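You operate a simulated robot arm through the tools that you are given. There is no shell and no other tool.

The job below is to be done with a simulated robot arm. You get a single attempt, and the scene is never put back.

TASK
Run the shaker for the card's time, then take the lid off.
Fine: clamp the lid, set the dial, start, wait till it stops, free the clamp; the lid goes on its mat.

The check looks at the end state, three seconds after you hand in, the way a careful person would. Anything else that was tipped, shoved, dropped, spilled or broken makes it a failure. Lids that push on must go on centred and level and be pressed home; caps that screw on are set level and turned clockwise until they are tight.

THE ROBOT
A 6-joint arm with a two-finger parallel gripper, fixed in place. Base frame: the origin is at the foot of the arm, x ahead of it, y to its left, z up; the work surface is at about z = 0. Units: cm, degrees, N and s.
With the tool pointing down near the work surface it reaches from about 24 to 58 cm from the base axis. Its first joint turns from -166.0 to 166.0 degrees. Payload 1.5 kg.
The tool frame sits at the grasp point between the pads (the TCP): z along the fingers, y along the line on which they close. The tips reach 3 cm beyond it. Largest opening 8 cm; finger width 1.7, thickness 1.2; the body of the gripper, 4 by 8.2 cm, starts 8 cm behind the TCP.
Orientation is that of the tool frame in the base frame, as a unit quaternion [x, y, z, w]. With the fingers straight down and closing along the base's y, the tool's x points along the base's -x, its y along +y and its z along -z.

THE INTERFACE
- The arm moves only by the tool play_rows. Its arguments are lists of equal length, an entry for each row: "delta_pos": the shift along the tool's x, y, z in cm, a list of three; "rot": the turn, a rotation vector about the tool's x, y, z in degrees, a list of three; "hand": the finger opening in cm, from 0 to 8. In form: {"delta_pos": [[x, y, z], ...], "rot": [[wx, wy, wz], ...], "hand": [hand, ...]}. A call has 1 to 20 rows; each row is the pose to reach, as a shift and turn from the pose commanded when the call began, along the tool's axes at that moment. Each row takes 0.2 s and may step no farther than 5 cm and 8.6 degrees from the row before; otherwise, or with a gripper value out of range, the whole call is refused. A pose out of reach is approached as far as the arm can. The call stops where the force on the tool passes 40 N (or 10 N more than at its start, if that is more) or the arm is blocked; 0.2 s more then pass. The fingers move at their own pace (about 7.2 cm/s each) and stop on an object; they squeeze with about 31 N. The grip force told is the motor's: it shows also when the fingers shut on nothing. Time passes only in rows, and 0.2 s behind the last, so rows that repeat a pose let the fingers close. The reply holds the time, the measured pose of the TCP, the force on the tool along the base axes, the opening and the grip force, in the units named above and with some noise, with the torque about the TCP (base axes, N m) and any sound that the robot's microphone picked up.
- Cameras (640 x 400 px; columns grow to the right, rows downward): "scene" is fixed at [40.22, 50.01, 69.32]; the picture's right is [-0.98, -0.18, 0.00], its down [-0.14, 0.73, -0.67] and it looks along [0.12, -0.66, -0.74] (base axes); focal length 214 px, centre (320, 200). "wrist" rides on the gripper at [7.2, -0.7, -12.2] in the tool frame; the picture's right is [0.09, 1.00, 0.00], its down [-0.84, 0.08, -0.54] and it looks along [-0.54, 0.05, 0.84] (tool axes); focal length 238 px, centre (320, 200). There is no depth. A picture from a camera that has moved, and an enlarged one, comes with that camera's place and axes in the base frame and with its lens.
- capture(camera): a new picture of that camera. It takes no simulated time.
- zoom(camera, box): a new picture of the part [left, top, right, bottom] of that camera's present view, enlarged. It takes no simulated time.
- hand_in(): hands the job in; it is judged then, once.

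Nothing tells you positions but the pictures and the camera data. Unless the task says otherwise, let go and move clear before handing in.

The tools are called after "Emit:" by a JSON object that holds its "name" and its "arguments". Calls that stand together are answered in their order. play_rows: Moves the arm, as the interface text tells. Its arguments: {"type":"object","properties":{"delta_pos":{"type":"array"},"rot":{"type":"array"},"hand":{"type":"array"}},"required":["delta_pos","rot","hand"]} The other tools are called the same way: capture (camera) takes a picture; zoom (camera, box) takes an enlarged picture of a part of a camera's view; hand_in () hands the job in.

At the start:

```text
t: 0.0
position: [26.89, 10.92, 51.44]
tcp_rot: [0.0, 1.0, 0.001, 0.001]
ft_force: [0.2, -0.2, -0.1]
ft_torque: [0.01, 0.0, 0.01]
width: 7.99
grip_force: 0.0
```

scene: 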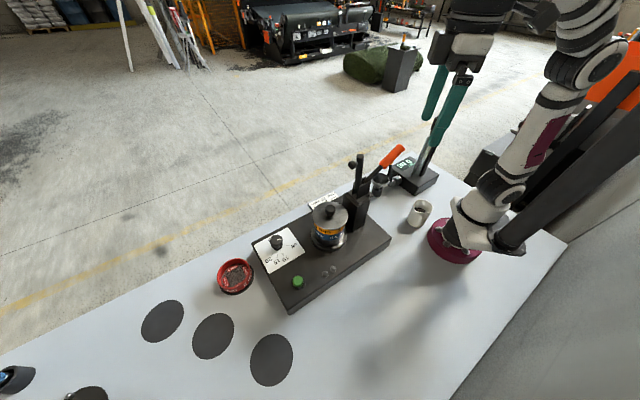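
wrist: 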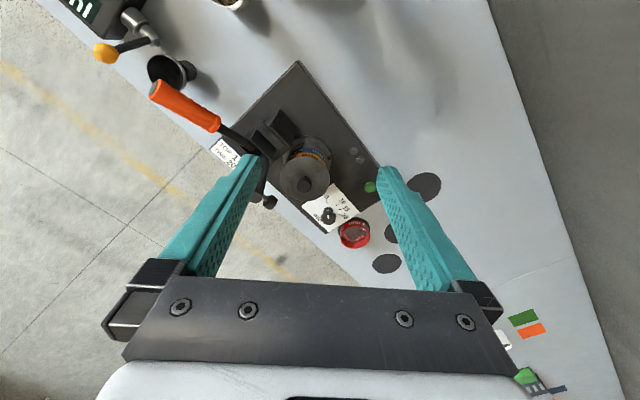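

I see a shaker with a canister, a toggle clamp with an orange handle, a dial, a green button, a card, and three dark mats. I'll zoom in on the details before moving anything.

Emit:
{"name": "zoom", "arguments": {"camera": "scene", "box": [240, 130, 440, 320]}}

Emit:
{"name": "zoom", "arguments": {"camera": "scene", "box": [290, 170, 380, 260]}}

Emit:
{"name": "zoom", "arguments": {"camera": "scene", "box": [240, 220, 320, 300]}}

Emit:
{"name": "zoom", "arguments": {"camera": "wrist", "box": [200, 50, 400, 280]}}

Emit:
{"name": "zoom", "arguments": {"camera": "scene", "box": [120, 240, 320, 400]}}

```text
2.11 times, centred on (340, 225) of scene
camera zoom: at [40.22, 50.01, 69.32], right [-0.98, -0.18, 0.0], down [-0.14, 0.73, -0.67], along [0.12, -0.66, -0.74], focal length 452 px, centre (278, 147)
```

zoom: 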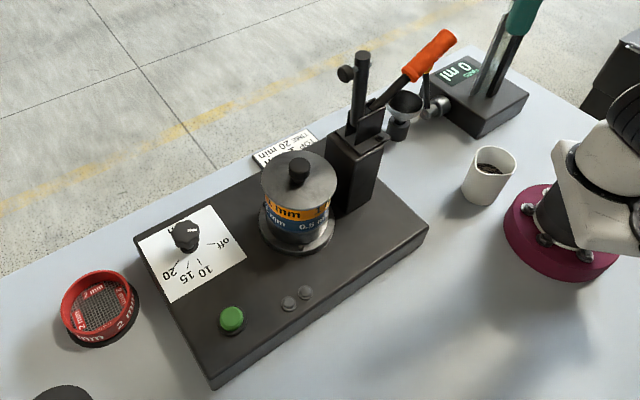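

```text
4.44 times, centred on (335, 215) of scene
camera zoom: at [40.22, 50.01, 69.32], right [-0.98, -0.18, 0.0], down [-0.14, 0.73, -0.67], along [0.12, -0.66, -0.74], focal length 953 px, centre (253, 133)
```

zoom: 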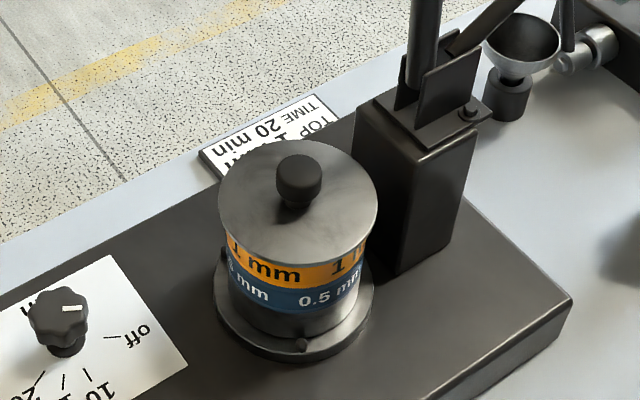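

```text
5.00 times, centred on (280, 260) of scene
camera zoom: at [40.22, 50.01, 69.32], right [-0.98, -0.18, 0.0], down [-0.14, 0.73, -0.67], along [0.12, -0.66, -0.74], focal length 1072 px, centre (520, -100)
```

zoom: 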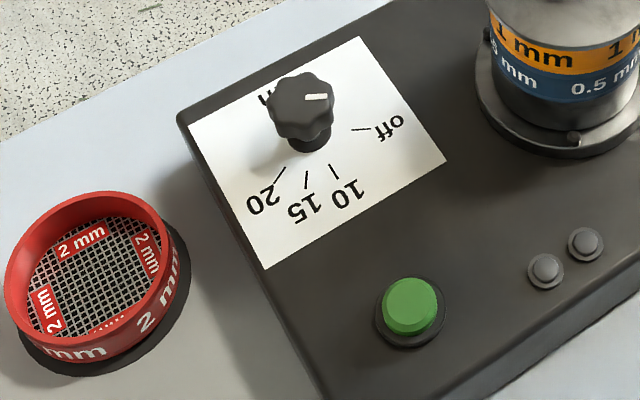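

```text
1.74 times, centred on (300, 165) of wrist
camera zoom: at [19.79, 10.22, 63.82], right [-0.09, 1.0, 0.0], down [0.84, 0.08, 0.54], along [0.54, 0.05, -0.84], focal length 414 px, centre (355, 261)
```

zoom: 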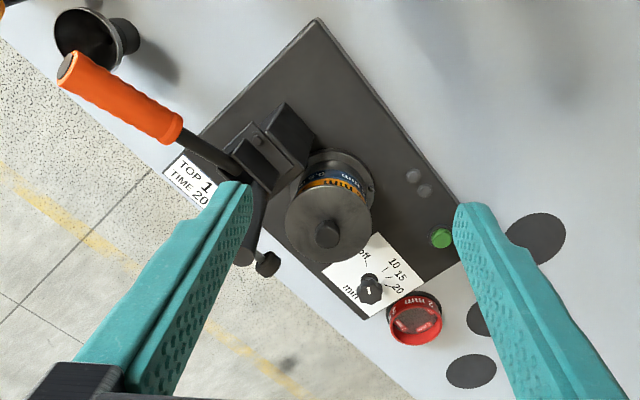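

```text
2.50 times, centred on (220, 320) of scene
camera zoom: at [40.22, 50.01, 69.32], right [-0.98, -0.18, 0.0], down [-0.14, 0.73, -0.67], along [0.12, -0.66, -0.74], focal length 536 px, centre (570, -100)
```

zoom: 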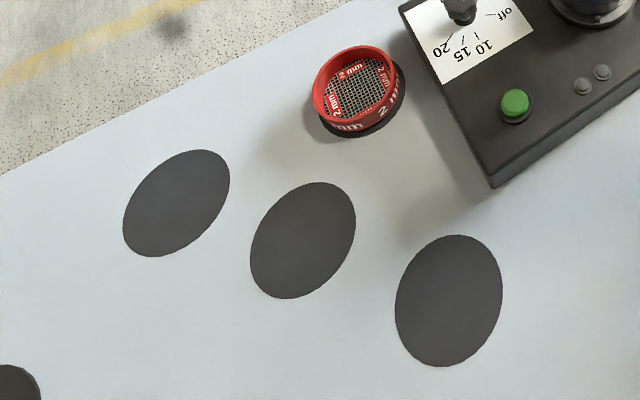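

The card reads TOP 1 mm, TIME 20 min. The orange 1 mm sieve is already on top, and the dial points at "off". I estimate the lid knob at about (44.5, 9, 19.4) and the dial top at about (60, 16.5, 9.3), with the mats 70 cm or more out. I'll move the wrist camera high to get a better look.

Emit:
{"name": "play_rows", "arguments": {"delta_pos": [[-1.6, 3, 0], [-3.2, 6, 0], [-4.8, 9, 0], [-6.4, 12, 0], [-8, 15, 0], [-8, 15, 0]], "rot": [[0, 0, -8], [0, 0, -16], [0, 0, -24], [0, 0, -32], [0, 0, -40], [0, 0, -40]], "hand": [8, 8, 8, 8, 8, 8]}}

Emit:
{"name": "capture", "arguments": {"camera": "wrist"}}

Emit:
{"name": "capture", "arguments": {"camera": "scene"}}

```text
t: 1.4
position: [32.03, 24.23, 47.51]
tcp_rot: [-0.343, 0.939, 0.001, 0.002]
ft_force: [0.6, -0.7, 0.7]
ft_torque: [0.01, -0.02, 0.02]
width: 8.0
grip_force: 0.1
out of reach, approached as far as the arm can: row 2, 3, 4, 5, 6
```

```text
taken
camera wrist: at [26.94, 19.17, 59.62], right [-0.71, 0.7, 0.0], down [0.59, 0.6, 0.55], along [0.38, 0.39, -0.84], focal length 238 px, centre (320, 200)
```

wrist: 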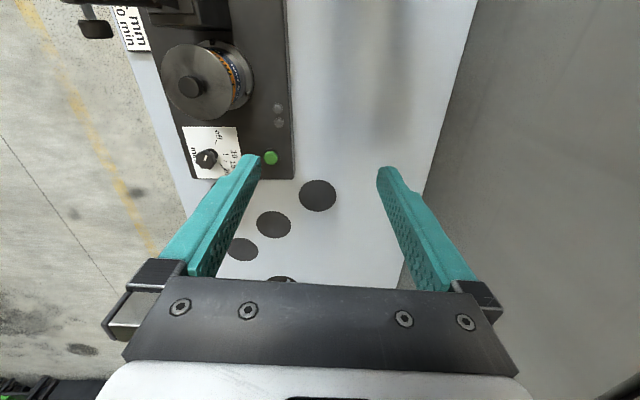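

```text
taken
```

scene: 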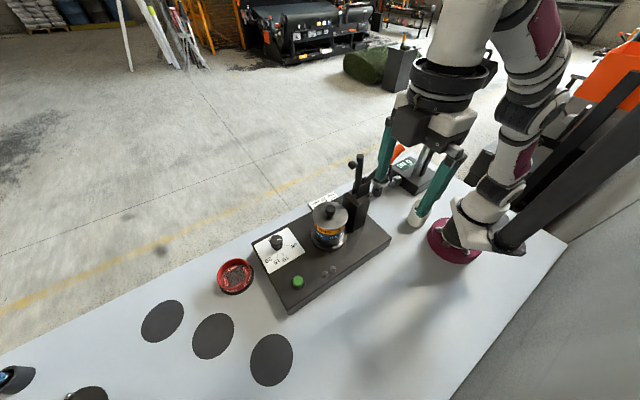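

The arm runs out of reach at r≈40 when it is this high with the tool pointing down, so far targets will need a tilted tool. Next I'll zoom in on the mats and the other objects.

Emit:
{"name": "zoom", "arguments": {"camera": "wrist", "box": [200, 160, 360, 290]}}

Emit:
{"name": "zoom", "arguments": {"camera": "scene", "box": [0, 340, 130, 400]}}

Emit:
{"name": "zoom", "arguments": {"camera": "wrist", "box": [140, 0, 300, 180]}}

Emit:
{"name": "zoom", "arguments": {"camera": "scene", "box": [230, 320, 310, 400]}}

Emit:
{"name": "zoom", "arguments": {"camera": "scene", "box": [200, 240, 270, 310]}}

Emit:
{"name": "zoom", "arguments": {"camera": "scene", "box": [300, 130, 440, 240]}}

```text
3.08 times, centred on (280, 225) of wrist
camera zoom: at [26.94, 19.17, 59.62], right [-0.71, 0.7, 0.0], down [0.59, 0.6, 0.55], along [0.38, 0.39, -0.84], focal length 733 px, centre (443, 123)
```

zoom: 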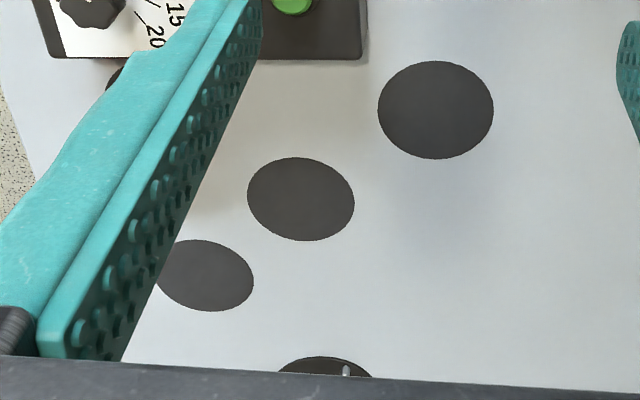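

```text
4.92 times, centred on (65, 370) of scene
camera zoom: at [40.22, 50.01, 69.32], right [-0.98, -0.18, 0.0], down [-0.14, 0.73, -0.67], along [0.12, -0.66, -0.74], focal length 1056 px, centre (1575, -637)
```

zoom: 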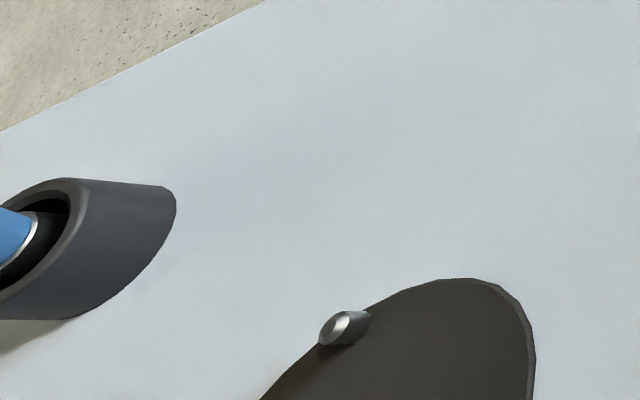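

```text
2.22 times, centred on (220, 90) of wrist
camera zoom: at [26.94, 19.17, 59.62], right [-0.71, 0.7, 0.0], down [0.59, 0.6, 0.55], along [0.38, 0.39, -0.84], focal length 530 px, centre (542, 444)
```

zoom: 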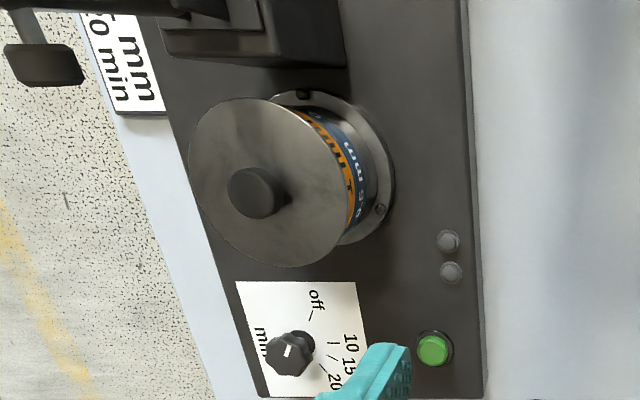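

```text
5.00 times, centred on (270, 360) of scene
camera zoom: at [40.22, 50.01, 69.32], right [-0.98, -0.18, 0.0], down [-0.14, 0.73, -0.67], along [0.12, -0.66, -0.74], focal length 1072 px, centre (570, -600)
```

zoom: 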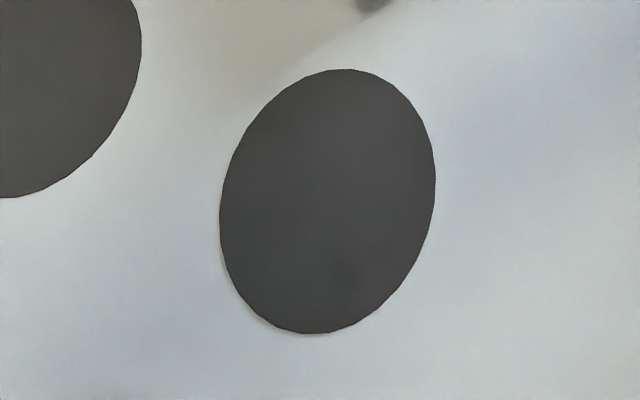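

```text
5.71 times, centred on (235, 275) of scene
camera zoom: at [40.22, 50.01, 69.32], right [-0.98, -0.18, 0.0], down [-0.14, 0.73, -0.67], along [0.12, -0.66, -0.74], focal length 1226 px, centre (806, -229)
```

zoom: 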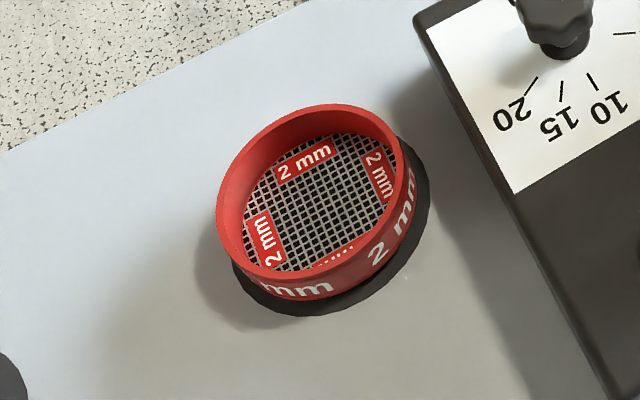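

```text
3.64 times, centred on (370, 185) of scene
camera zoom: at [40.22, 50.01, 69.32], right [-0.98, -0.18, 0.0], down [-0.14, 0.73, -0.67], along [0.12, -0.66, -0.74], focal length 780 px, centre (138, 254)
```

zoom: 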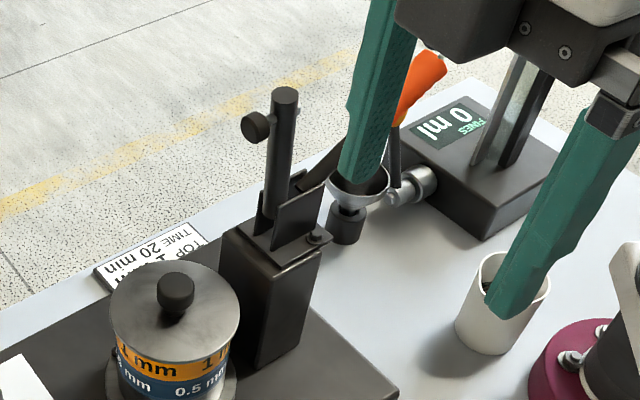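

Three empty mats, all about 11 cm across, sit in a row, and the red 2 mm sieve sits on a fourth. I'll lower the hand toward the nearest mat to look for markings and to see how far the arm can reach.

Emit:
{"name": "play_rows", "arguments": {"delta_pos": [[0, 0, 4], [0, 0, 8], [0, 0, 12], [0, 0, 16], [0, 0, 20], [0, 0, 20]], "rot": [[0, 0, 0], [0, 0, 0], [0, 0, 0], [0, 0, 0], [0, 0, 0], [0, 0, 0]], "hand": [8, 8, 8, 8, 8, 8]}}

Emit:
{"name": "capture", "arguments": {"camera": "wrist"}}

```text
t: 2.8
position: [31.91, 23.93, 27.33]
tcp_rot: [-0.342, 0.94, 0.0, 0.001]
ft_force: [0.7, 0.1, 0.2]
ft_torque: [-0.01, -0.02, 0.01]
width: 8.02
grip_force: 0.2
```

```text
taken
camera wrist: at [26.82, 18.89, 39.6], right [-0.71, 0.7, 0.0], down [0.59, 0.6, 0.54], along [0.38, 0.39, -0.84], focal length 238 px, centre (320, 200)
```

wrist: 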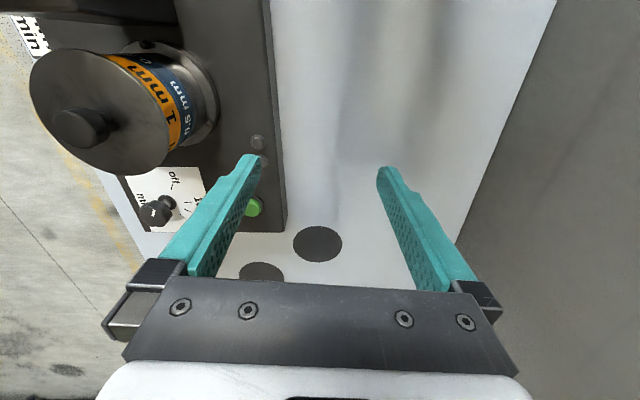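

The commanded pose gets clipped to what the arm can reach, which is useful. The nearest mat is at about (53.5, 45.5). I'll test the reach toward it with a 40° outward tilt, keeping the hand well above everything.

Emit:
{"name": "play_rows", "arguments": {"delta_pos": [[-3.8, 0.33, 1.29], [-7.6, 0.66, 2.58], [-11.4, 0.99, 3.87], [-15.2, 1.32, 5.15], [-19, 1.65, 6.44], [-22.8, 1.98, 7.7], [-26.6, 2.3, 9.0], [-30.4, 2.63, 10.3], [-30.4, 2.63, 10.3]], "rot": [[0, -5, 0], [0, -10, 0], [0, -15, 0], [0, -20, 0], [0, -25, 0], [0, -30, 0], [0, -35, 0], [0, -40, 0], [0, -40, 0]], "hand": [8, 8, 8, 8, 8, 8, 8, 8, 8]}}

Emit:
{"name": "capture", "arguments": {"camera": "wrist"}}

Emit:
{"name": "capture", "arguments": {"camera": "scene"}}

```text
t: 4.8
position: [53.81, 45.59, 17.24]
tcp_rot: [-0.32, 0.883, 0.117, 0.323]
ft_force: [-0.5, -0.7, 0.3]
ft_torque: [0.0, -0.02, -0.03]
width: 8.02
grip_force: 0.1
```

```text
taken
camera wrist: at [43.95, 36.56, 21.96], right [-0.69, 0.72, -0.06], down [0.17, 0.25, 0.95], along [0.7, 0.65, -0.29], focal length 238 px, centre (320, 200)
```

wrist: 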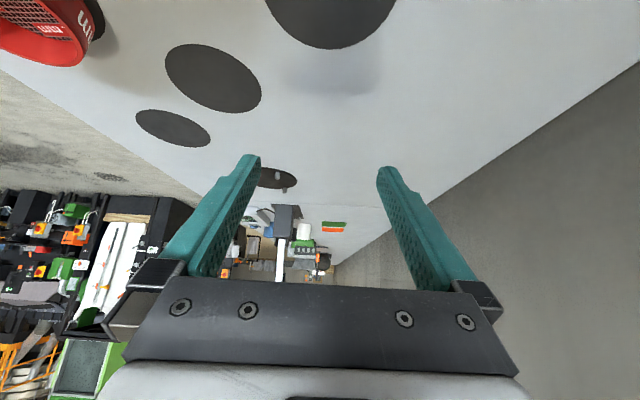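

```text
taken
```

scene: 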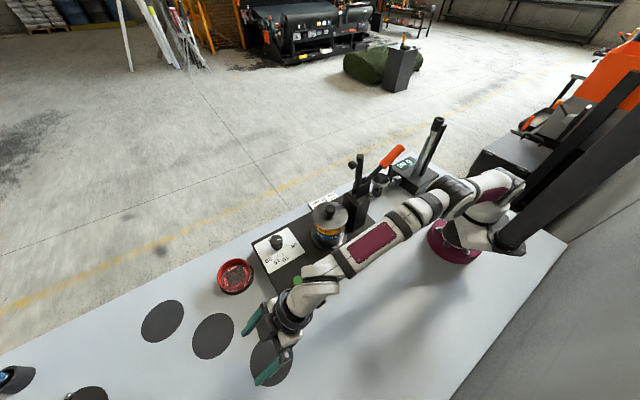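

The nearest mat can be reached with the tilted tool. I'll zoom in to compare the mats for any difference or label.

Emit:
{"name": "zoom", "arguments": {"camera": "wrist", "box": [120, 0, 420, 200]}}

Emit:
{"name": "zoom", "arguments": {"camera": "wrist", "box": [220, 150, 380, 290]}}

Emit:
{"name": "zoom", "arguments": {"camera": "scene", "box": [130, 290, 240, 370]}}

Emit:
{"name": "zoom", "arguments": {"camera": "scene", "box": [300, 110, 460, 220]}}

```text
2.00 times, centred on (270, 100) of wrist
camera zoom: at [43.95, 36.56, 21.96], right [-0.69, 0.72, -0.06], down [0.17, 0.25, 0.95], along [0.7, 0.65, -0.29], focal length 477 px, centre (420, 400)
```

zoom: 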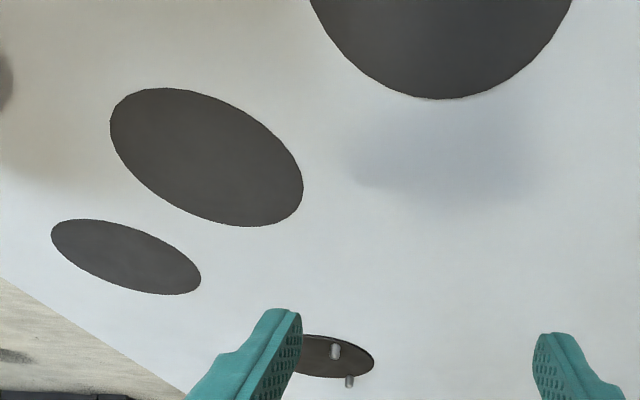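

```text
2.86 times, centred on (300, 220) of wrist
camera zoom: at [43.95, 36.56, 21.96], right [-0.69, 0.72, -0.06], down [0.17, 0.25, 0.95], along [0.7, 0.65, -0.29], focal length 681 px, centre (377, 143)
```

zoom: 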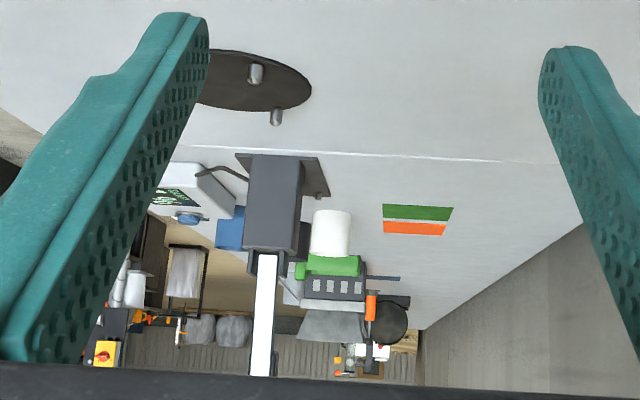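

```text
5.00 times, centred on (185, 330) of scene
camera zoom: at [40.22, 50.01, 69.32], right [-0.98, -0.18, 0.0], down [-0.14, 0.73, -0.67], along [0.12, -0.66, -0.74], focal length 1072 px, centre (995, -450)
```

zoom: 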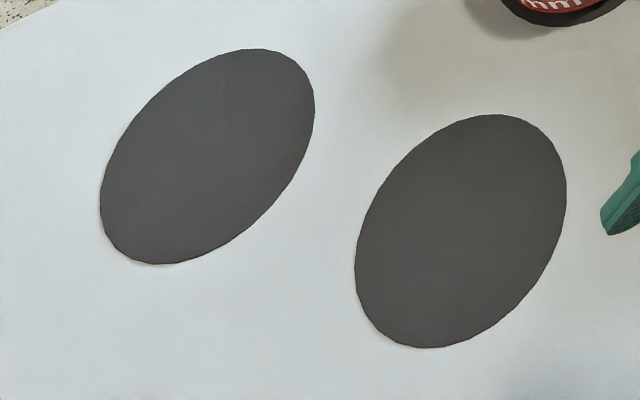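

```text
3.64 times, centred on (380, 165) of scene
camera zoom: at [40.22, 50.01, 69.32], right [-0.98, -0.18, 0.0], down [-0.14, 0.73, -0.67], along [0.12, -0.66, -0.74], focal length 780 px, centre (102, 327)
```

zoom: 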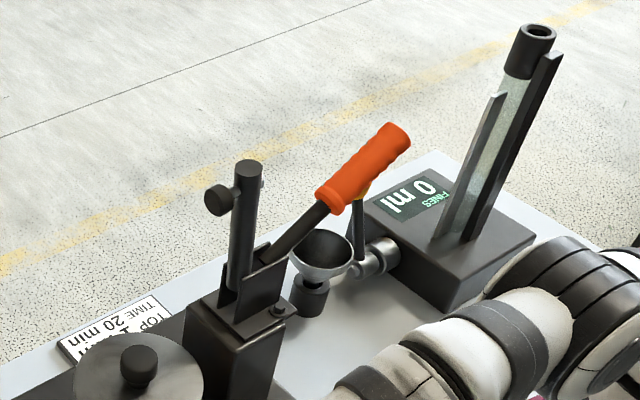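

All three mats look identical, so I take the nearest, about (53.5, 45.5), as the lid's mat, since it is the only one clearly within reach. Now I'll retract and look at the clamp from the side.

Emit:
{"name": "play_rows", "arguments": {"delta_pos": [[1.91, -0.31, -3.69], [3.82, -0.62, -7.38], [5.73, -0.93, -11.06], [7.64, -1.23, -14.75], [9.55, -1.54, -18.44], [11.46, -1.85, -22.1], [13.37, -2.15, -25.8], [15.28, -2.46, -29.5], [15.28, -2.46, -29.5]], "rot": [[0, 5, 0], [0, 10, 0], [0, 15, 0], [0, 20, 0], [0, 25, 0], [0, 30, 0], [0, 35, 0], [0, 40, 0], [0, 40, 0]], "hand": [8, 8, 8, 8, 8, 8, 8, 8, 8]}}

```text
t: 6.8
position: [31.9, 23.72, 30.24]
tcp_rot: [-0.342, 0.94, 0.0, 0.001]
ft_force: [0.3, -0.7, 0.0]
ft_torque: [0.03, 0.0, 0.02]
width: 7.98
grip_force: 0.2
```

I'm back at a safe spot. I'll turn the hand so the camera looks along -y, toward the clamp and the lid.

Emit:
{"name": "play_rows", "arguments": {"delta_pos": [[0, 0, 0], [0, 0, 0], [0, 0, 0], [0, 0, 0], [0, 0, 0], [0, 0, 0], [0, 0, 0], [0, 0, 0], [0, 0, 0], [0, 0, 0], [0, 0, 0], [0, 0, 0], [0, 0, 0], [0, 0, 0], [0, 0, 0], [0, 0, 0], [0, 0, 0]], "rot": [[0, 0, 8], [0, 0, 16], [0, 0, 24], [0, 0, 32], [0, 0, 40], [0, 0, 48], [0, 0, 56], [0, 0, 64], [0, 0, 72], [0, 0, 80], [0, 0, 88], [0, 0, 96], [0, 0, 104], [0, 0, 112], [0, 0, 120], [0, 0, 128], [0, 0, 130]], "hand": [8, 8, 8, 8, 8, 8, 8, 8, 8, 8, 8, 8, 8, 8, 8, 8, 8]}}

Emit:
{"name": "capture", "arguments": {"camera": "wrist"}}

```text
t: 10.4
position: [31.78, 23.85, 30.08]
tcp_rot: [0.707, 0.707, 0.001, -0.001]
ft_force: [0.0, 0.2, 0.0]
ft_torque: [0.0, -0.01, 0.0]
width: 8.01
grip_force: 0.1
```

```text
taken
camera wrist: at [31.17, 31.1, 42.25], right [1.0, 0.09, 0.0], down [0.08, -0.84, 0.54], along [0.05, -0.54, -0.84], focal length 238 px, centre (320, 200)
```

wrist: 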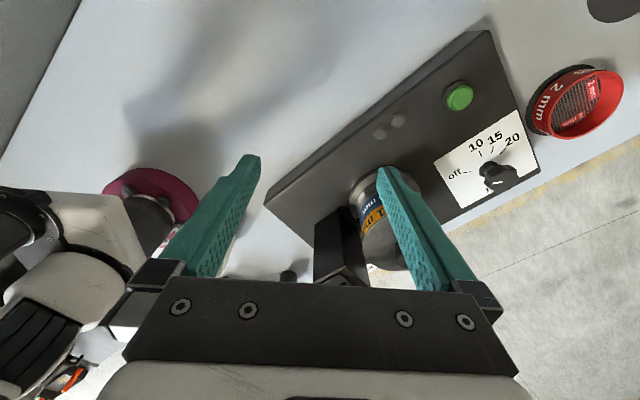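

I have a good view of the dial from here. I'll zoom in on it, then tilt to see the clamp.

Emit:
{"name": "zoom", "arguments": {"camera": "wrist", "box": [420, 60, 560, 230]}}

Emit:
{"name": "play_rows", "arguments": {"delta_pos": [[0, 0, 0], [0, 0, 0], [0, 0, 0], [0, 0, 0], [0, 0, 0]], "rot": [[0, -7, 0], [0, -14, 0], [0, -21, 0], [0, -28, 0], [0, -30, 0]], "hand": [8, 8, 8, 8, 8]}}

Emit:
{"name": "capture", "arguments": {"camera": "wrist"}}

```text
2.35 times, centred on (490, 145) of wrist
camera zoom: at [31.17, 31.1, 42.25], right [1.0, 0.09, 0.0], down [0.08, -0.84, 0.54], along [0.05, -0.54, -0.84], focal length 561 px, centre (-80, 329)
```

zoom: 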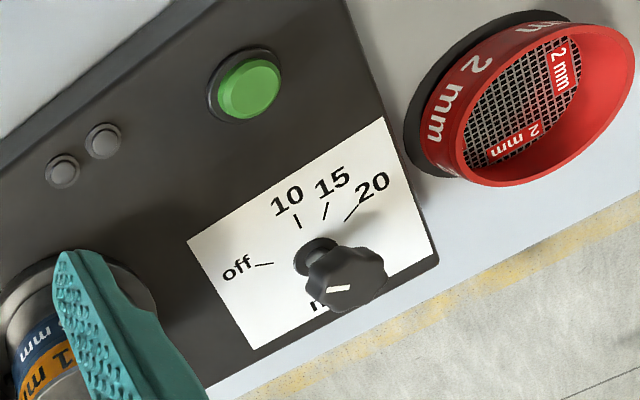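

```text
t: 11.6
position: [31.92, 24.0, 30.03]
tcp_rot: [0.684, 0.682, -0.182, 0.184]
ft_force: [-0.1, -0.2, 0.1]
ft_torque: [0.0, -0.02, 0.01]
width: 8.01
grip_force: 0.1
```

```text
taken
camera wrist: at [31.23, 36.35, 37.07], right [1.0, 0.08, -0.04], down [0.08, -0.45, 0.89], along [0.05, -0.89, -0.46], focal length 238 px, centre (320, 200)
```

wrist: 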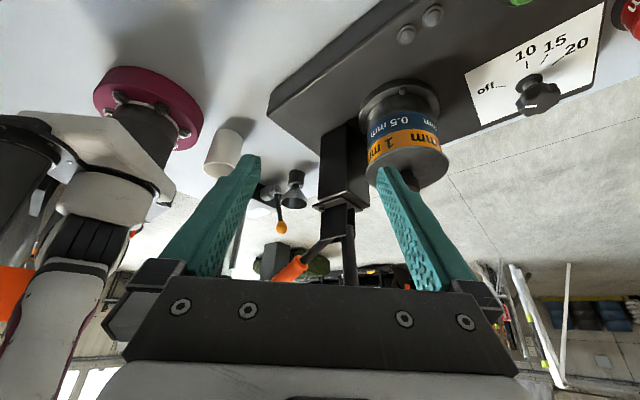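

I have dial angles from this view. In base azimuth, "off" is about 193°, 10 about 136°, 15 about 107° and 20 about 79°, so the dial needs roughly 114° clockwise. Next I'll zoom in on the clamp.

Emit:
{"name": "zoom", "arguments": {"camera": "wrist", "box": [230, 70, 470, 290]}}

Emit:
{"name": "zoom", "arguments": {"camera": "scene", "box": [310, 120, 440, 250]}}

```text
1.82 times, centred on (350, 180) of wrist
camera zoom: at [31.23, 36.35, 37.07], right [1.0, 0.08, -0.04], down [0.08, -0.45, 0.89], along [0.05, -0.89, -0.46], focal length 433 px, centre (266, 236)
```

zoom: 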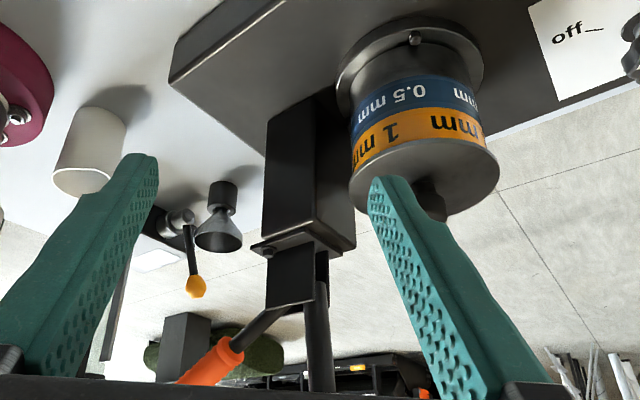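

```text
3.08 times, centred on (375, 185) of scene
camera zoom: at [40.22, 50.01, 69.32], right [-0.98, -0.18, 0.0], down [-0.14, 0.73, -0.67], along [0.12, -0.66, -0.74], focal length 660 px, centre (151, 246)
```

zoom: 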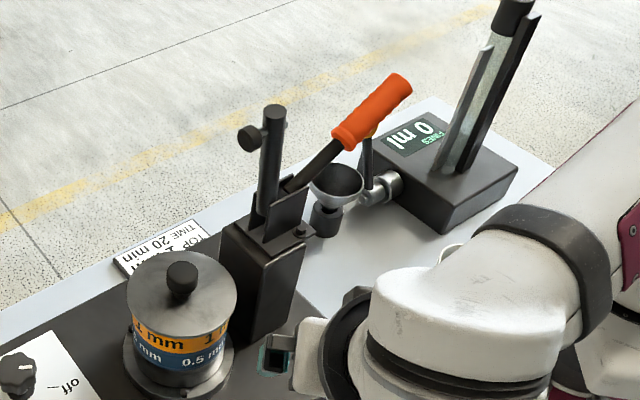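

The clamp is a toggle: the bar is up with the presser on top, and the orange handle leans back toward (-x, -y). Its tip is at about (26, -9, 32) and its inner end at about (31, -5, 27.5). I'll raise the hand, untilt it and go above the handle for a closer look.

Emit:
{"name": "play_rows", "arguments": {"delta_pos": [[-3.67, -0.5, -1.35], [-7.33, -1, -2.7], [-11, -1.5, -4.04], [-14.66, -2, -5.39], [-14.66, -2, -5.39]], "rot": [[0, 7.5, 0], [0, 15, 0], [0, 22.5, 0], [0, 30, 0], [0, 30, 0]], "hand": [8, 8, 8, 8, 8]}}

Emit:
{"name": "capture", "arguments": {"camera": "wrist"}}

```text
t: 12.8
position: [29.71, 13.74, 42.23]
tcp_rot: [0.707, 0.707, 0.003, 0.0]
ft_force: [0.1, 0.0, 0.2]
ft_torque: [0.02, 0.0, -0.01]
width: 7.99
grip_force: 0.1
```

```text
taken
camera wrist: at [29.05, 21.02, 54.42], right [1.0, 0.09, 0.0], down [0.08, -0.84, 0.54], along [0.05, -0.54, -0.84], focal length 238 px, centre (320, 200)
```

wrist: 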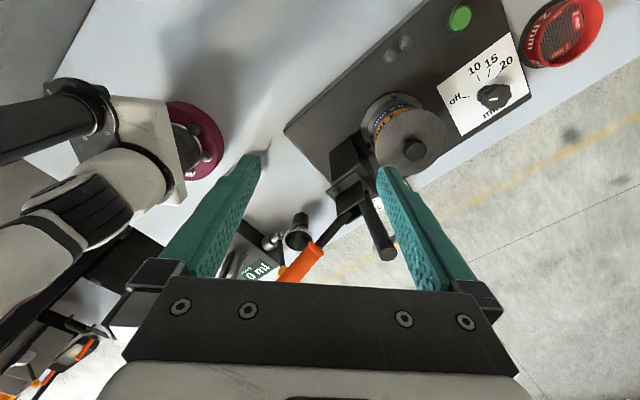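

Next I'll move over the handle at yaw of about 36° so the fingers would straddle it.

Emit:
{"name": "play_rows", "arguments": {"delta_pos": [[-1.25, 0, 0], [-2.5, 0, 0], [-3.75, 0, 0], [-5, -0.1, 0], [-6.25, -0.2, 0], [-7.5, -0.3, 0], [-8.75, -0.4, 0], [-10, -0.5, 0], [-11.25, -0.6, 0], [-12.5, -0.7, 0], [-13.75, -0.7, 0], [-15, -0.7, 0], [-16.25, -0.7, 0], [-17.5, -0.7, 0], [-18.75, -0.7, 0], [-20, -0.7, 0], [-20, -0.7, 0]], "rot": [[0, 0, -7.9], [0, 0, -15.8], [0, 0, -23.7], [0, 0, -31.5], [0, 0, -39.4], [0, 0, -47.3], [0, 0, -55.1], [0, 0, -63], [0, 0, -70.9], [0, 0, -78.8], [0, 0, -86.6], [0, 0, -94.5], [0, 0, -102.4], [0, 0, -110.3], [0, 0, -118.1], [0, 0, -126], [0, 0, -126]], "hand": [8, 8, 8, 8, 8, 8, 8, 8, 8, 8, 8, 8, 8, 8, 8, 8, 8]}}

Emit:
{"name": "capture", "arguments": {"camera": "wrist"}}

Emit:
{"name": "capture", "arguments": {"camera": "scene"}}

```text
t: 16.4
position: [29.08, -6.28, 42.11]
tcp_rot: [-0.309, 0.951, 0.0, 0.001]
ft_force: [-0.6, 0.3, -0.7]
ft_torque: [-0.02, 0.0, 0.02]
width: 8.02
grip_force: 0.1
```

```text
taken
camera wrist: at [23.72, -10.92, 54.27], right [-0.66, 0.75, 0.0], down [0.63, 0.55, 0.54], along [0.41, 0.36, -0.84], focal length 238 px, centre (320, 200)
```

wrist: 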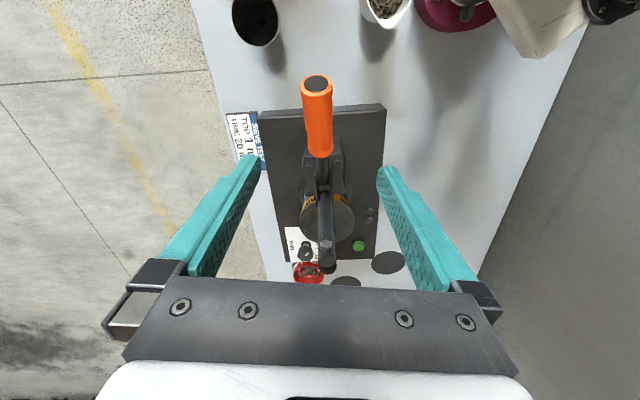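

```text
taken
```

scene: 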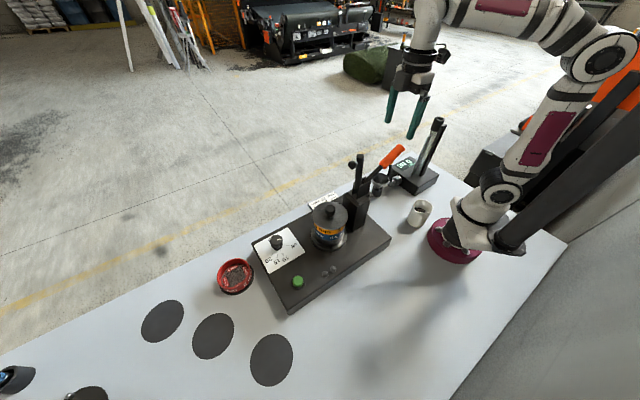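

The handle is nicely aligned with the gripper. I'll zoom in for accurate geometry.

Emit:
{"name": "zoom", "arguments": {"camera": "wrist", "box": [220, 60, 420, 290]}}

Emit:
{"name": "zoom", "arguments": {"camera": "scene", "box": [310, 130, 420, 250]}}

```text
1.74 times, centred on (320, 175) of wrist
camera zoom: at [23.72, -10.92, 54.27], right [-0.66, 0.75, 0.0], down [0.63, 0.55, 0.54], along [0.41, 0.36, -0.84], focal length 414 px, centre (320, 244)
```

zoom: 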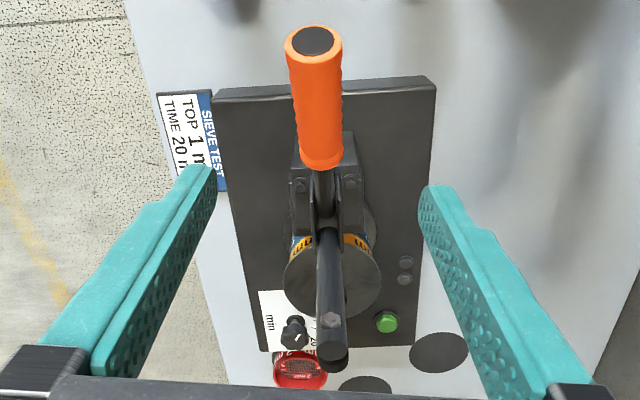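

```text
3.33 times, centred on (365, 190) of scene
camera zoom: at [40.22, 50.01, 69.32], right [-0.98, -0.18, 0.0], down [-0.14, 0.73, -0.67], along [0.12, -0.66, -0.74], focal length 715 px, centre (170, 233)
```

zoom: 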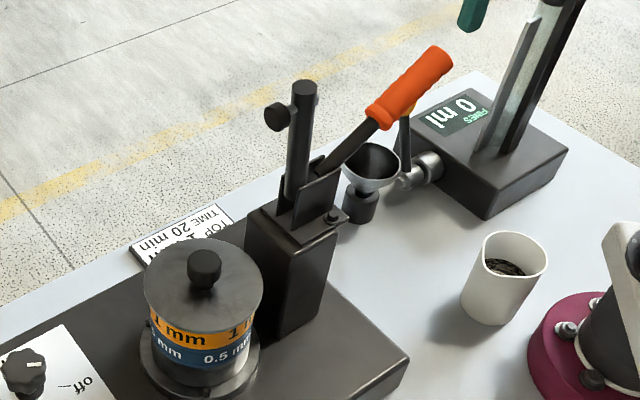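

From the plate edges, the shaker is turned about 44.5°, and the clamp plane passes through the handle and the lid knob. I'll align the yaw to 44.5° and come down closer over the orange handle.

Emit:
{"name": "play_rows", "arguments": {"delta_pos": [[0.6, -0.06, 3], [1.33, -0.12, 6.1], [1.33, -0.12, 6.1]], "rot": [[0, 0, -4.2], [0, 0, -8.5], [0, 0, -8.5]], "hand": [8, 8, 8]}}

Emit:
{"name": "capture", "arguments": {"camera": "wrist"}}

Emit:
{"name": "zoom", "arguments": {"camera": "scene", "box": [310, 90, 450, 220]}}

```text
t: 17.2
position: [28.07, -7.28, 35.89]
tcp_rot: [-0.379, 0.925, 0.001, 0.001]
ft_force: [0.8, 0.0, 0.1]
ft_torque: [-0.01, -0.01, 0.05]
width: 7.99
grip_force: 0.1
```

```text
taken
camera wrist: at [23.39, -12.72, 48.02], right [-0.76, 0.65, 0.0], down [0.54, 0.64, 0.54], along [0.35, 0.42, -0.84], focal length 238 px, centre (320, 200)
```

wrist: 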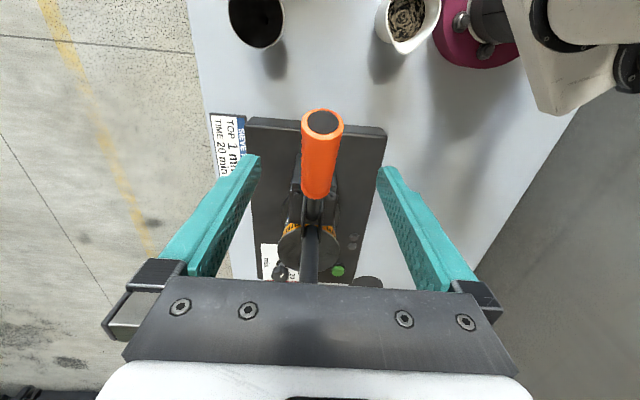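

```text
3.08 times, centred on (380, 155) of scene
camera zoom: at [40.22, 50.01, 69.32], right [-0.98, -0.18, 0.0], down [-0.14, 0.73, -0.67], along [0.12, -0.66, -0.74], focal length 660 px, centre (135, 338)
```

zoom: 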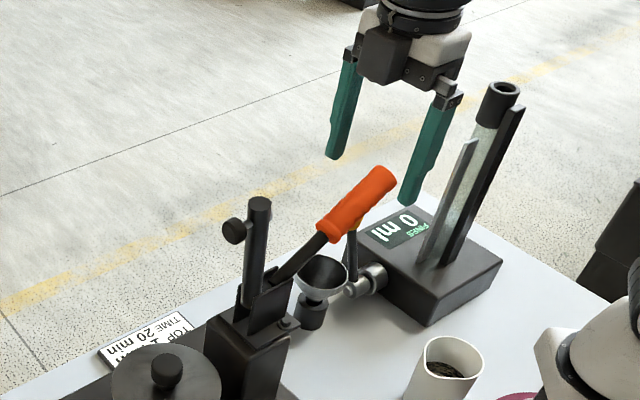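

The handle is centred between the fingers. I'll descend so the TCP sits on the handle axis at z≈30, then close.

Emit:
{"name": "play_rows", "arguments": {"delta_pos": [[0, 0, 2], [0, 0, 4], [0, 0, 5.8], [0, 0, 5.8]], "rot": [[0, 0, 0], [0, 0, 0], [0, 0, 0], [0, 0, 0]], "hand": [8, 8, 8, 8]}}

Emit:
{"name": "capture", "arguments": {"camera": "wrist"}}

Emit:
{"name": "zoom", "arguments": {"camera": "scene", "box": [310, 90, 450, 220]}}

```text
t: 18.2
position: [28.06, -7.13, 30.12]
tcp_rot: [-0.379, 0.926, 0.0, 0.001]
ft_force: [0.8, -0.3, 0.4]
ft_torque: [-0.01, -0.02, -0.02]
width: 7.97
grip_force: 0.0
```

```text
taken
camera wrist: at [23.4, -12.68, 42.21], right [-0.76, 0.65, 0.0], down [0.54, 0.64, 0.54], along [0.35, 0.42, -0.84], focal length 238 px, centre (320, 200)
```

wrist: 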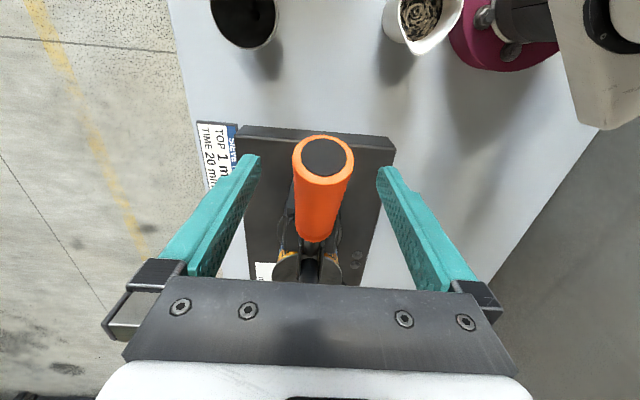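

```text
3.08 times, centred on (380, 155) of scene
camera zoom: at [40.22, 50.01, 69.32], right [-0.98, -0.18, 0.0], down [-0.14, 0.73, -0.67], along [0.12, -0.66, -0.74], focal length 660 px, centre (135, 338)
```

zoom: 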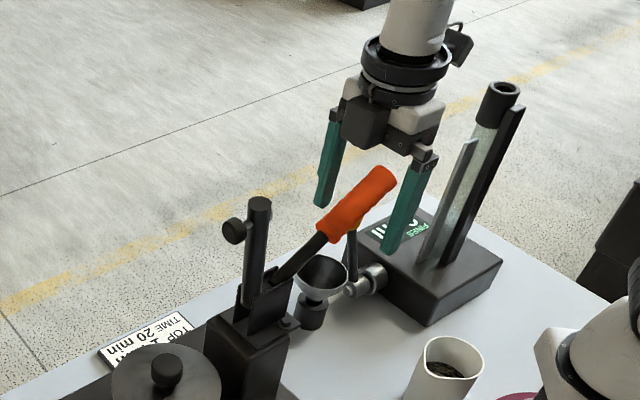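

The handle is between the fingers, so I'll close on it.

Emit:
{"name": "play_rows", "arguments": {"delta_pos": [[0, 0, 0], [0, 0, 0], [0, 0, 0], [0, 0, 0]], "rot": [[0, 0, 0], [0, 0, 0], [0, 0, 0], [0, 0, 0]], "hand": [5, 2, 1, 1]}}

Emit:
{"name": "capture", "arguments": {"camera": "wrist"}}

```text
t: 19.2
position: [28.15, -7.16, 29.97]
tcp_rot: [-0.38, 0.925, -0.001, 0.001]
ft_force: [18.4, -11.6, -8.4]
ft_torque: [0.09, 0.29, 0.41]
width: 2.67
grip_force: 37.7
```

```text
taken
camera wrist: at [23.45, -12.72, 42.24], right [-0.76, 0.64, 0.0], down [0.54, 0.64, 0.54], along [0.35, 0.41, -0.84], focal length 238 px, centre (320, 200)
```

wrist: 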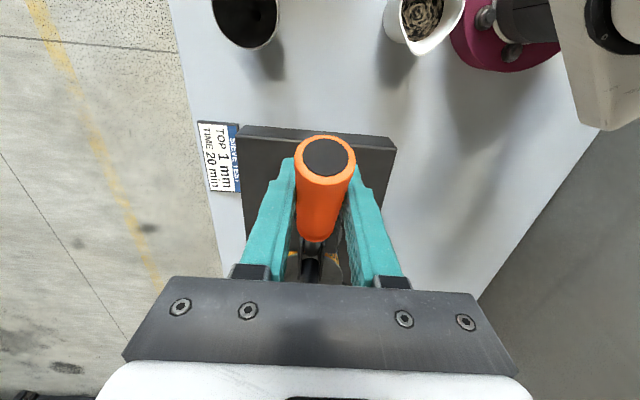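

I have a firm grip on the handle, 2.67 cm wide, with a small lateral load. I'll start the arc up and forward gently and watch the forces.

Emit:
{"name": "play_rows", "arguments": {"delta_pos": [[0, -0.1, 0], [-0.37, -0.1, -0.65], [-0.75, -0.1, -1.28]], "rot": [[0, 0, 0], [0, 0, 0], [0, 0, 0]], "hand": [1, 1, 1]}}

Emit:
{"name": "zoom", "arguments": {"camera": "scene", "box": [310, 90, 450, 220]}}

```text
t: 20.1
position: [28.6, -6.67, 31.33]
tcp_rot: [-0.38, 0.925, 0.0, 0.0]
ft_force: [8.1, -1.5, -7.6]
ft_torque: [0.38, 0.08, 0.22]
width: 2.66
grip_force: 37.2
stopped in row 3: the force on the tool passed its limit at 42 N (the readings are from after the stop); the commanded pose is now the measured one
```

```text
3.08 times, centred on (380, 155) of scene
camera zoom: at [40.22, 50.01, 69.32], right [-0.98, -0.18, 0.0], down [-0.14, 0.73, -0.67], along [0.12, -0.66, -0.74], focal length 660 px, centre (135, 338)
```

zoom: 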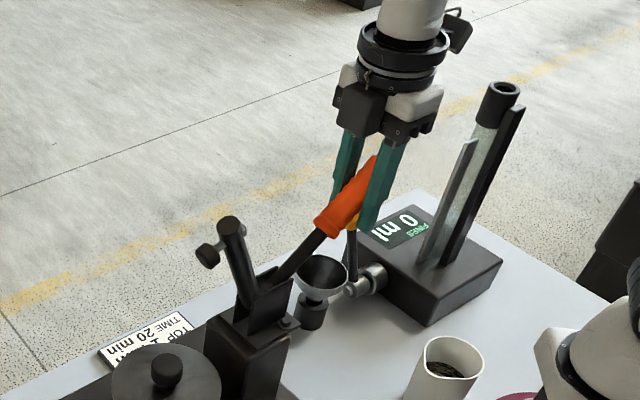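

The bar is swinging forward as I expected, so the direction is right. I'll continue the arc in smaller steps to stay under the force limit.

Emit:
{"name": "play_rows", "arguments": {"delta_pos": [[-0.28, 0, -0.4], [-0.58, 0, -0.8], [-0.88, 0, -1.18], [-1.21, 0, -1.56], [-1.54, 0, -1.92], [-1.89, 0, -2.27], [-1.89, 0, -2.27]], "rot": [[0, 0, 0], [0, 0, 0], [0, 0, 0], [0, 0, 0], [0, 0, 0], [0, 0, 0], [0, 0, 0]], "hand": [1, 1, 1, 1, 1, 1, 1]}}

Emit:
{"name": "zoom", "arguments": {"camera": "scene", "box": [290, 90, 430, 220]}}

```text
t: 21.7
position: [30.0, -5.3, 33.69]
tcp_rot: [-0.379, 0.925, 0.0, 0.001]
ft_force: [22.1, -5.0, -26.9]
ft_torque: [-0.28, 0.88, 0.58]
width: 2.68
grip_force: 37.5
```

```text
3.08 times, centred on (360, 155) of scene
camera zoom: at [40.22, 50.01, 69.32], right [-0.98, -0.18, 0.0], down [-0.14, 0.73, -0.67], along [0.12, -0.66, -0.74], focal length 660 px, centre (197, 338)
```

zoom: 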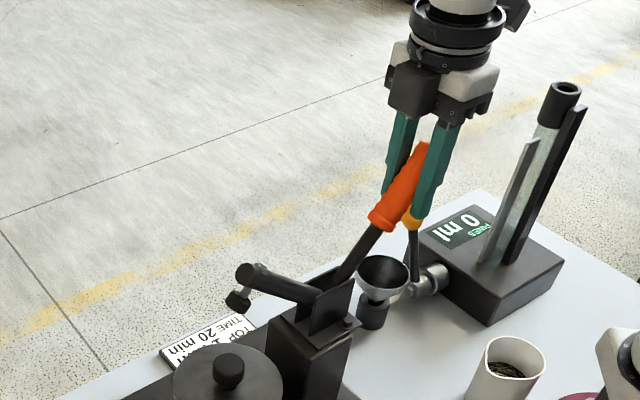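

The bar is down to about 44° above horizontal, and it turns roughly twice as fast as the handle. I'll continue along a slightly corrected arc.

Emit:
{"name": "play_rows", "arguments": {"delta_pos": [[-0.25, -0.05, -0.12], [-0.5, -0.07, -0.33], [-0.69, -0.07, -0.48], [-0.88, -0.07, -0.64], [-1.07, -0.07, -0.79], [-1.27, -0.07, -0.93], [-1.47, -0.07, -1.07], [-1.68, -0.07, -1.21], [-1.88, -0.07, -1.35], [-2.09, -0.07, -1.48], [-2.09, -0.07, -1.48]], "rot": [[0, 0, 0], [0, 0, 0], [0, 0, 0], [0, 0, 0], [0, 0, 0], [0, 0, 0], [0, 0, 0], [0, 0, 0], [0, 0, 0], [0, 0, 0], [0, 0, 0]], "hand": [1, 1, 1, 1, 1, 1, 1, 1, 1, 1, 1]}}

Emit:
{"name": "zoom", "arguments": {"camera": "scene", "box": [290, 110, 430, 240]}}

```text
t: 24.1
position: [31.5, -3.83, 35.06]
tcp_rot: [-0.38, 0.925, 0.002, 0.001]
ft_force: [-28.0, 20.6, -9.9]
ft_torque: [-0.32, 1.11, 0.5]
width: 2.67
grip_force: 37.5
```

```text
3.08 times, centred on (360, 175) of scene
camera zoom: at [40.22, 50.01, 69.32], right [-0.98, -0.18, 0.0], down [-0.14, 0.73, -0.67], along [0.12, -0.66, -0.74], focal length 660 px, centre (197, 277)
```

zoom: 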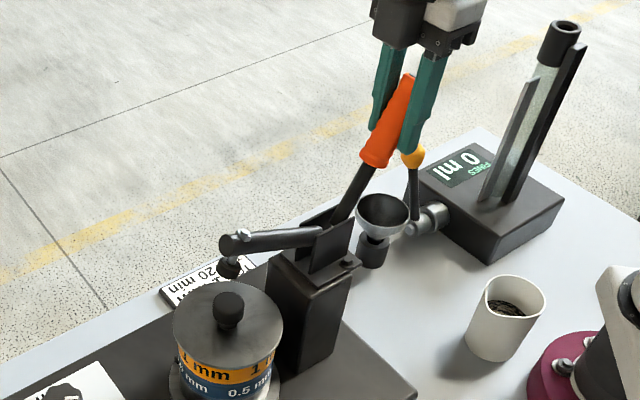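

The bar is about 27° above horizontal. I'll ease the lateral load and keep following the arc.

Emit:
{"name": "play_rows", "arguments": {"delta_pos": [[-0.1, 0.04, -0.07], [-0.21, 0.045, -0.13], [-0.42, 0.045, -0.25], [-0.64, 0.045, -0.37], [-0.86, 0.045, -0.49], [-1.07, 0.045, -0.6], [-1.29, 0.045, -0.71], [-1.52, 0.045, -0.81], [-1.74, 0.045, -0.91], [-1.97, 0.045, -1.01], [-2.19, 0.045, -1.1], [-2.19, 0.045, -1.1]], "rot": [[0, 0, 0], [0, 0, 0], [0, 0, 0], [0, 0, 0], [0, 0, 0], [0, 0, 0], [0, 0, 0], [0, 0, 0], [0, 0, 0], [0, 0, 0], [0, 0, 0], [0, 0, 0]], "hand": [1, 1, 1, 1, 1, 1, 1, 1, 1, 1, 1, 1]}}

Emit:
{"name": "zoom", "arguments": {"camera": "scene", "box": [290, 110, 430, 240]}}

```text
t: 24.8
position: [31.71, -3.59, 35.21]
tcp_rot: [-0.379, 0.925, 0.001, -0.001]
ft_force: [3.4, 1.5, -4.2]
ft_torque: [-0.39, -0.47, -0.21]
width: 2.66
grip_force: 37.8
stopped in row 3: the force on the tool passed its limit at 52 N (the readings are from after the stop); the commanded pose is now the measured one
```

```text
3.08 times, centred on (360, 175) of scene
camera zoom: at [40.22, 50.01, 69.32], right [-0.98, -0.18, 0.0], down [-0.14, 0.73, -0.67], along [0.12, -0.66, -0.74], focal length 660 px, centre (197, 277)
```

zoom: 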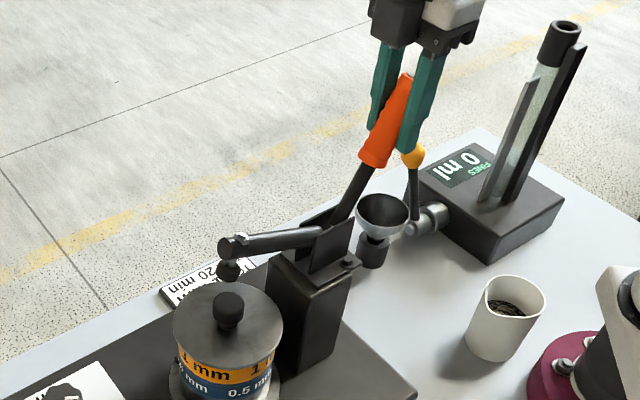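

The stop relieved the load, and the lateral offset now looks right. I'll continue in 1° steps.

Emit:
{"name": "play_rows", "arguments": {"delta_pos": [[-0.1, 0, -0.05], [-0.21, 0, -0.11], [-0.31, 0, -0.17], [-0.42, 0, -0.23], [-0.53, 0, -0.28], [-0.64, 0, -0.34], [-0.64, 0, -0.34]], "rot": [[0, 0, 0], [0, 0, 0], [0, 0, 0], [0, 0, 0], [0, 0, 0], [0, 0, 0], [0, 0, 0]], "hand": [1, 1, 1, 1, 1, 1, 1]}}

Emit:
{"name": "zoom", "arguments": {"camera": "scene", "box": [290, 110, 430, 240]}}

```text
t: 26.4
position: [32.25, -3.2, 35.6]
tcp_rot: [-0.38, 0.925, 0.001, -0.001]
ft_force: [1.8, -1.1, -30.0]
ft_torque: [-1.26, 0.29, -0.64]
width: 2.65
grip_force: 37.6
```

```text
3.08 times, centred on (360, 175) of scene
camera zoom: at [40.22, 50.01, 69.32], right [-0.98, -0.18, 0.0], down [-0.14, 0.73, -0.67], along [0.12, -0.66, -0.74], focal length 660 px, centre (197, 277)
```

zoom: 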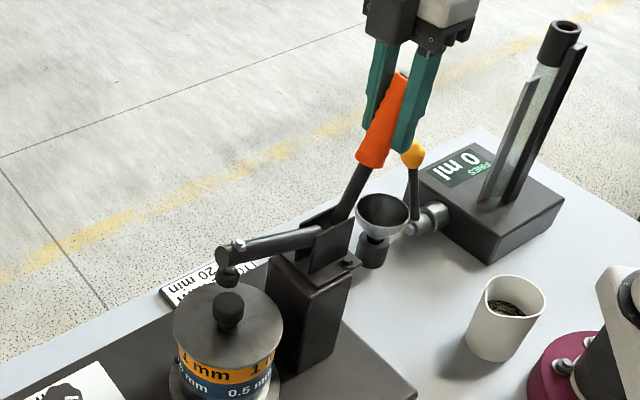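

The pull on the tool is mostly radial, so the true pivot is a little nearer, at about e=25.9, z=22.5. I'll continue along that corrected arc.

Emit:
{"name": "play_rows", "arguments": {"delta_pos": [[-0.12, 0, 0.02], [-0.25, 0, -0.04], [-0.36, 0, -0.07], [-0.48, 0, -0.11], [-0.6, 0, -0.15], [-0.71, 0, -0.19], [-0.83, 0, -0.23], [-0.95, 0, -0.27], [-1.07, 0, -0.31], [-1.18, 0, -0.34], [-1.18, 0, -0.34]], "rot": [[0, 0, 0], [0, 0, 0], [0, 0, 0], [0, 0, 0], [0, 0, 0], [0, 0, 0], [0, 0, 0], [0, 0, 0], [0, 0, 0], [0, 0, 0], [0, 0, 0]], "hand": [1, 1, 1, 1, 1, 1, 1, 1, 1, 1, 1]}}

Emit:
{"name": "zoom", "arguments": {"camera": "scene", "box": [290, 110, 430, 240]}}

```text
t: 27.7
position: [32.5, -2.81, 35.75]
tcp_rot: [-0.381, 0.925, 0.001, 0.001]
ft_force: [-0.6, -2.8, 5.9]
ft_torque: [0.65, 0.77, 0.33]
width: 2.68
grip_force: 37.7
stopped in row 6: the force on the tool passed its limit at 41 N (the readings are from after the stop); the commanded pose is now the measured one
```

```text
3.08 times, centred on (360, 175) of scene
camera zoom: at [40.22, 50.01, 69.32], right [-0.98, -0.18, 0.0], down [-0.14, 0.73, -0.67], along [0.12, -0.66, -0.74], focal length 660 px, centre (197, 277)
```

zoom: 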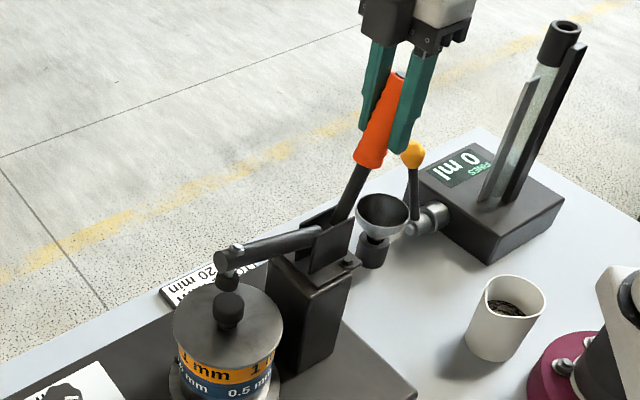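

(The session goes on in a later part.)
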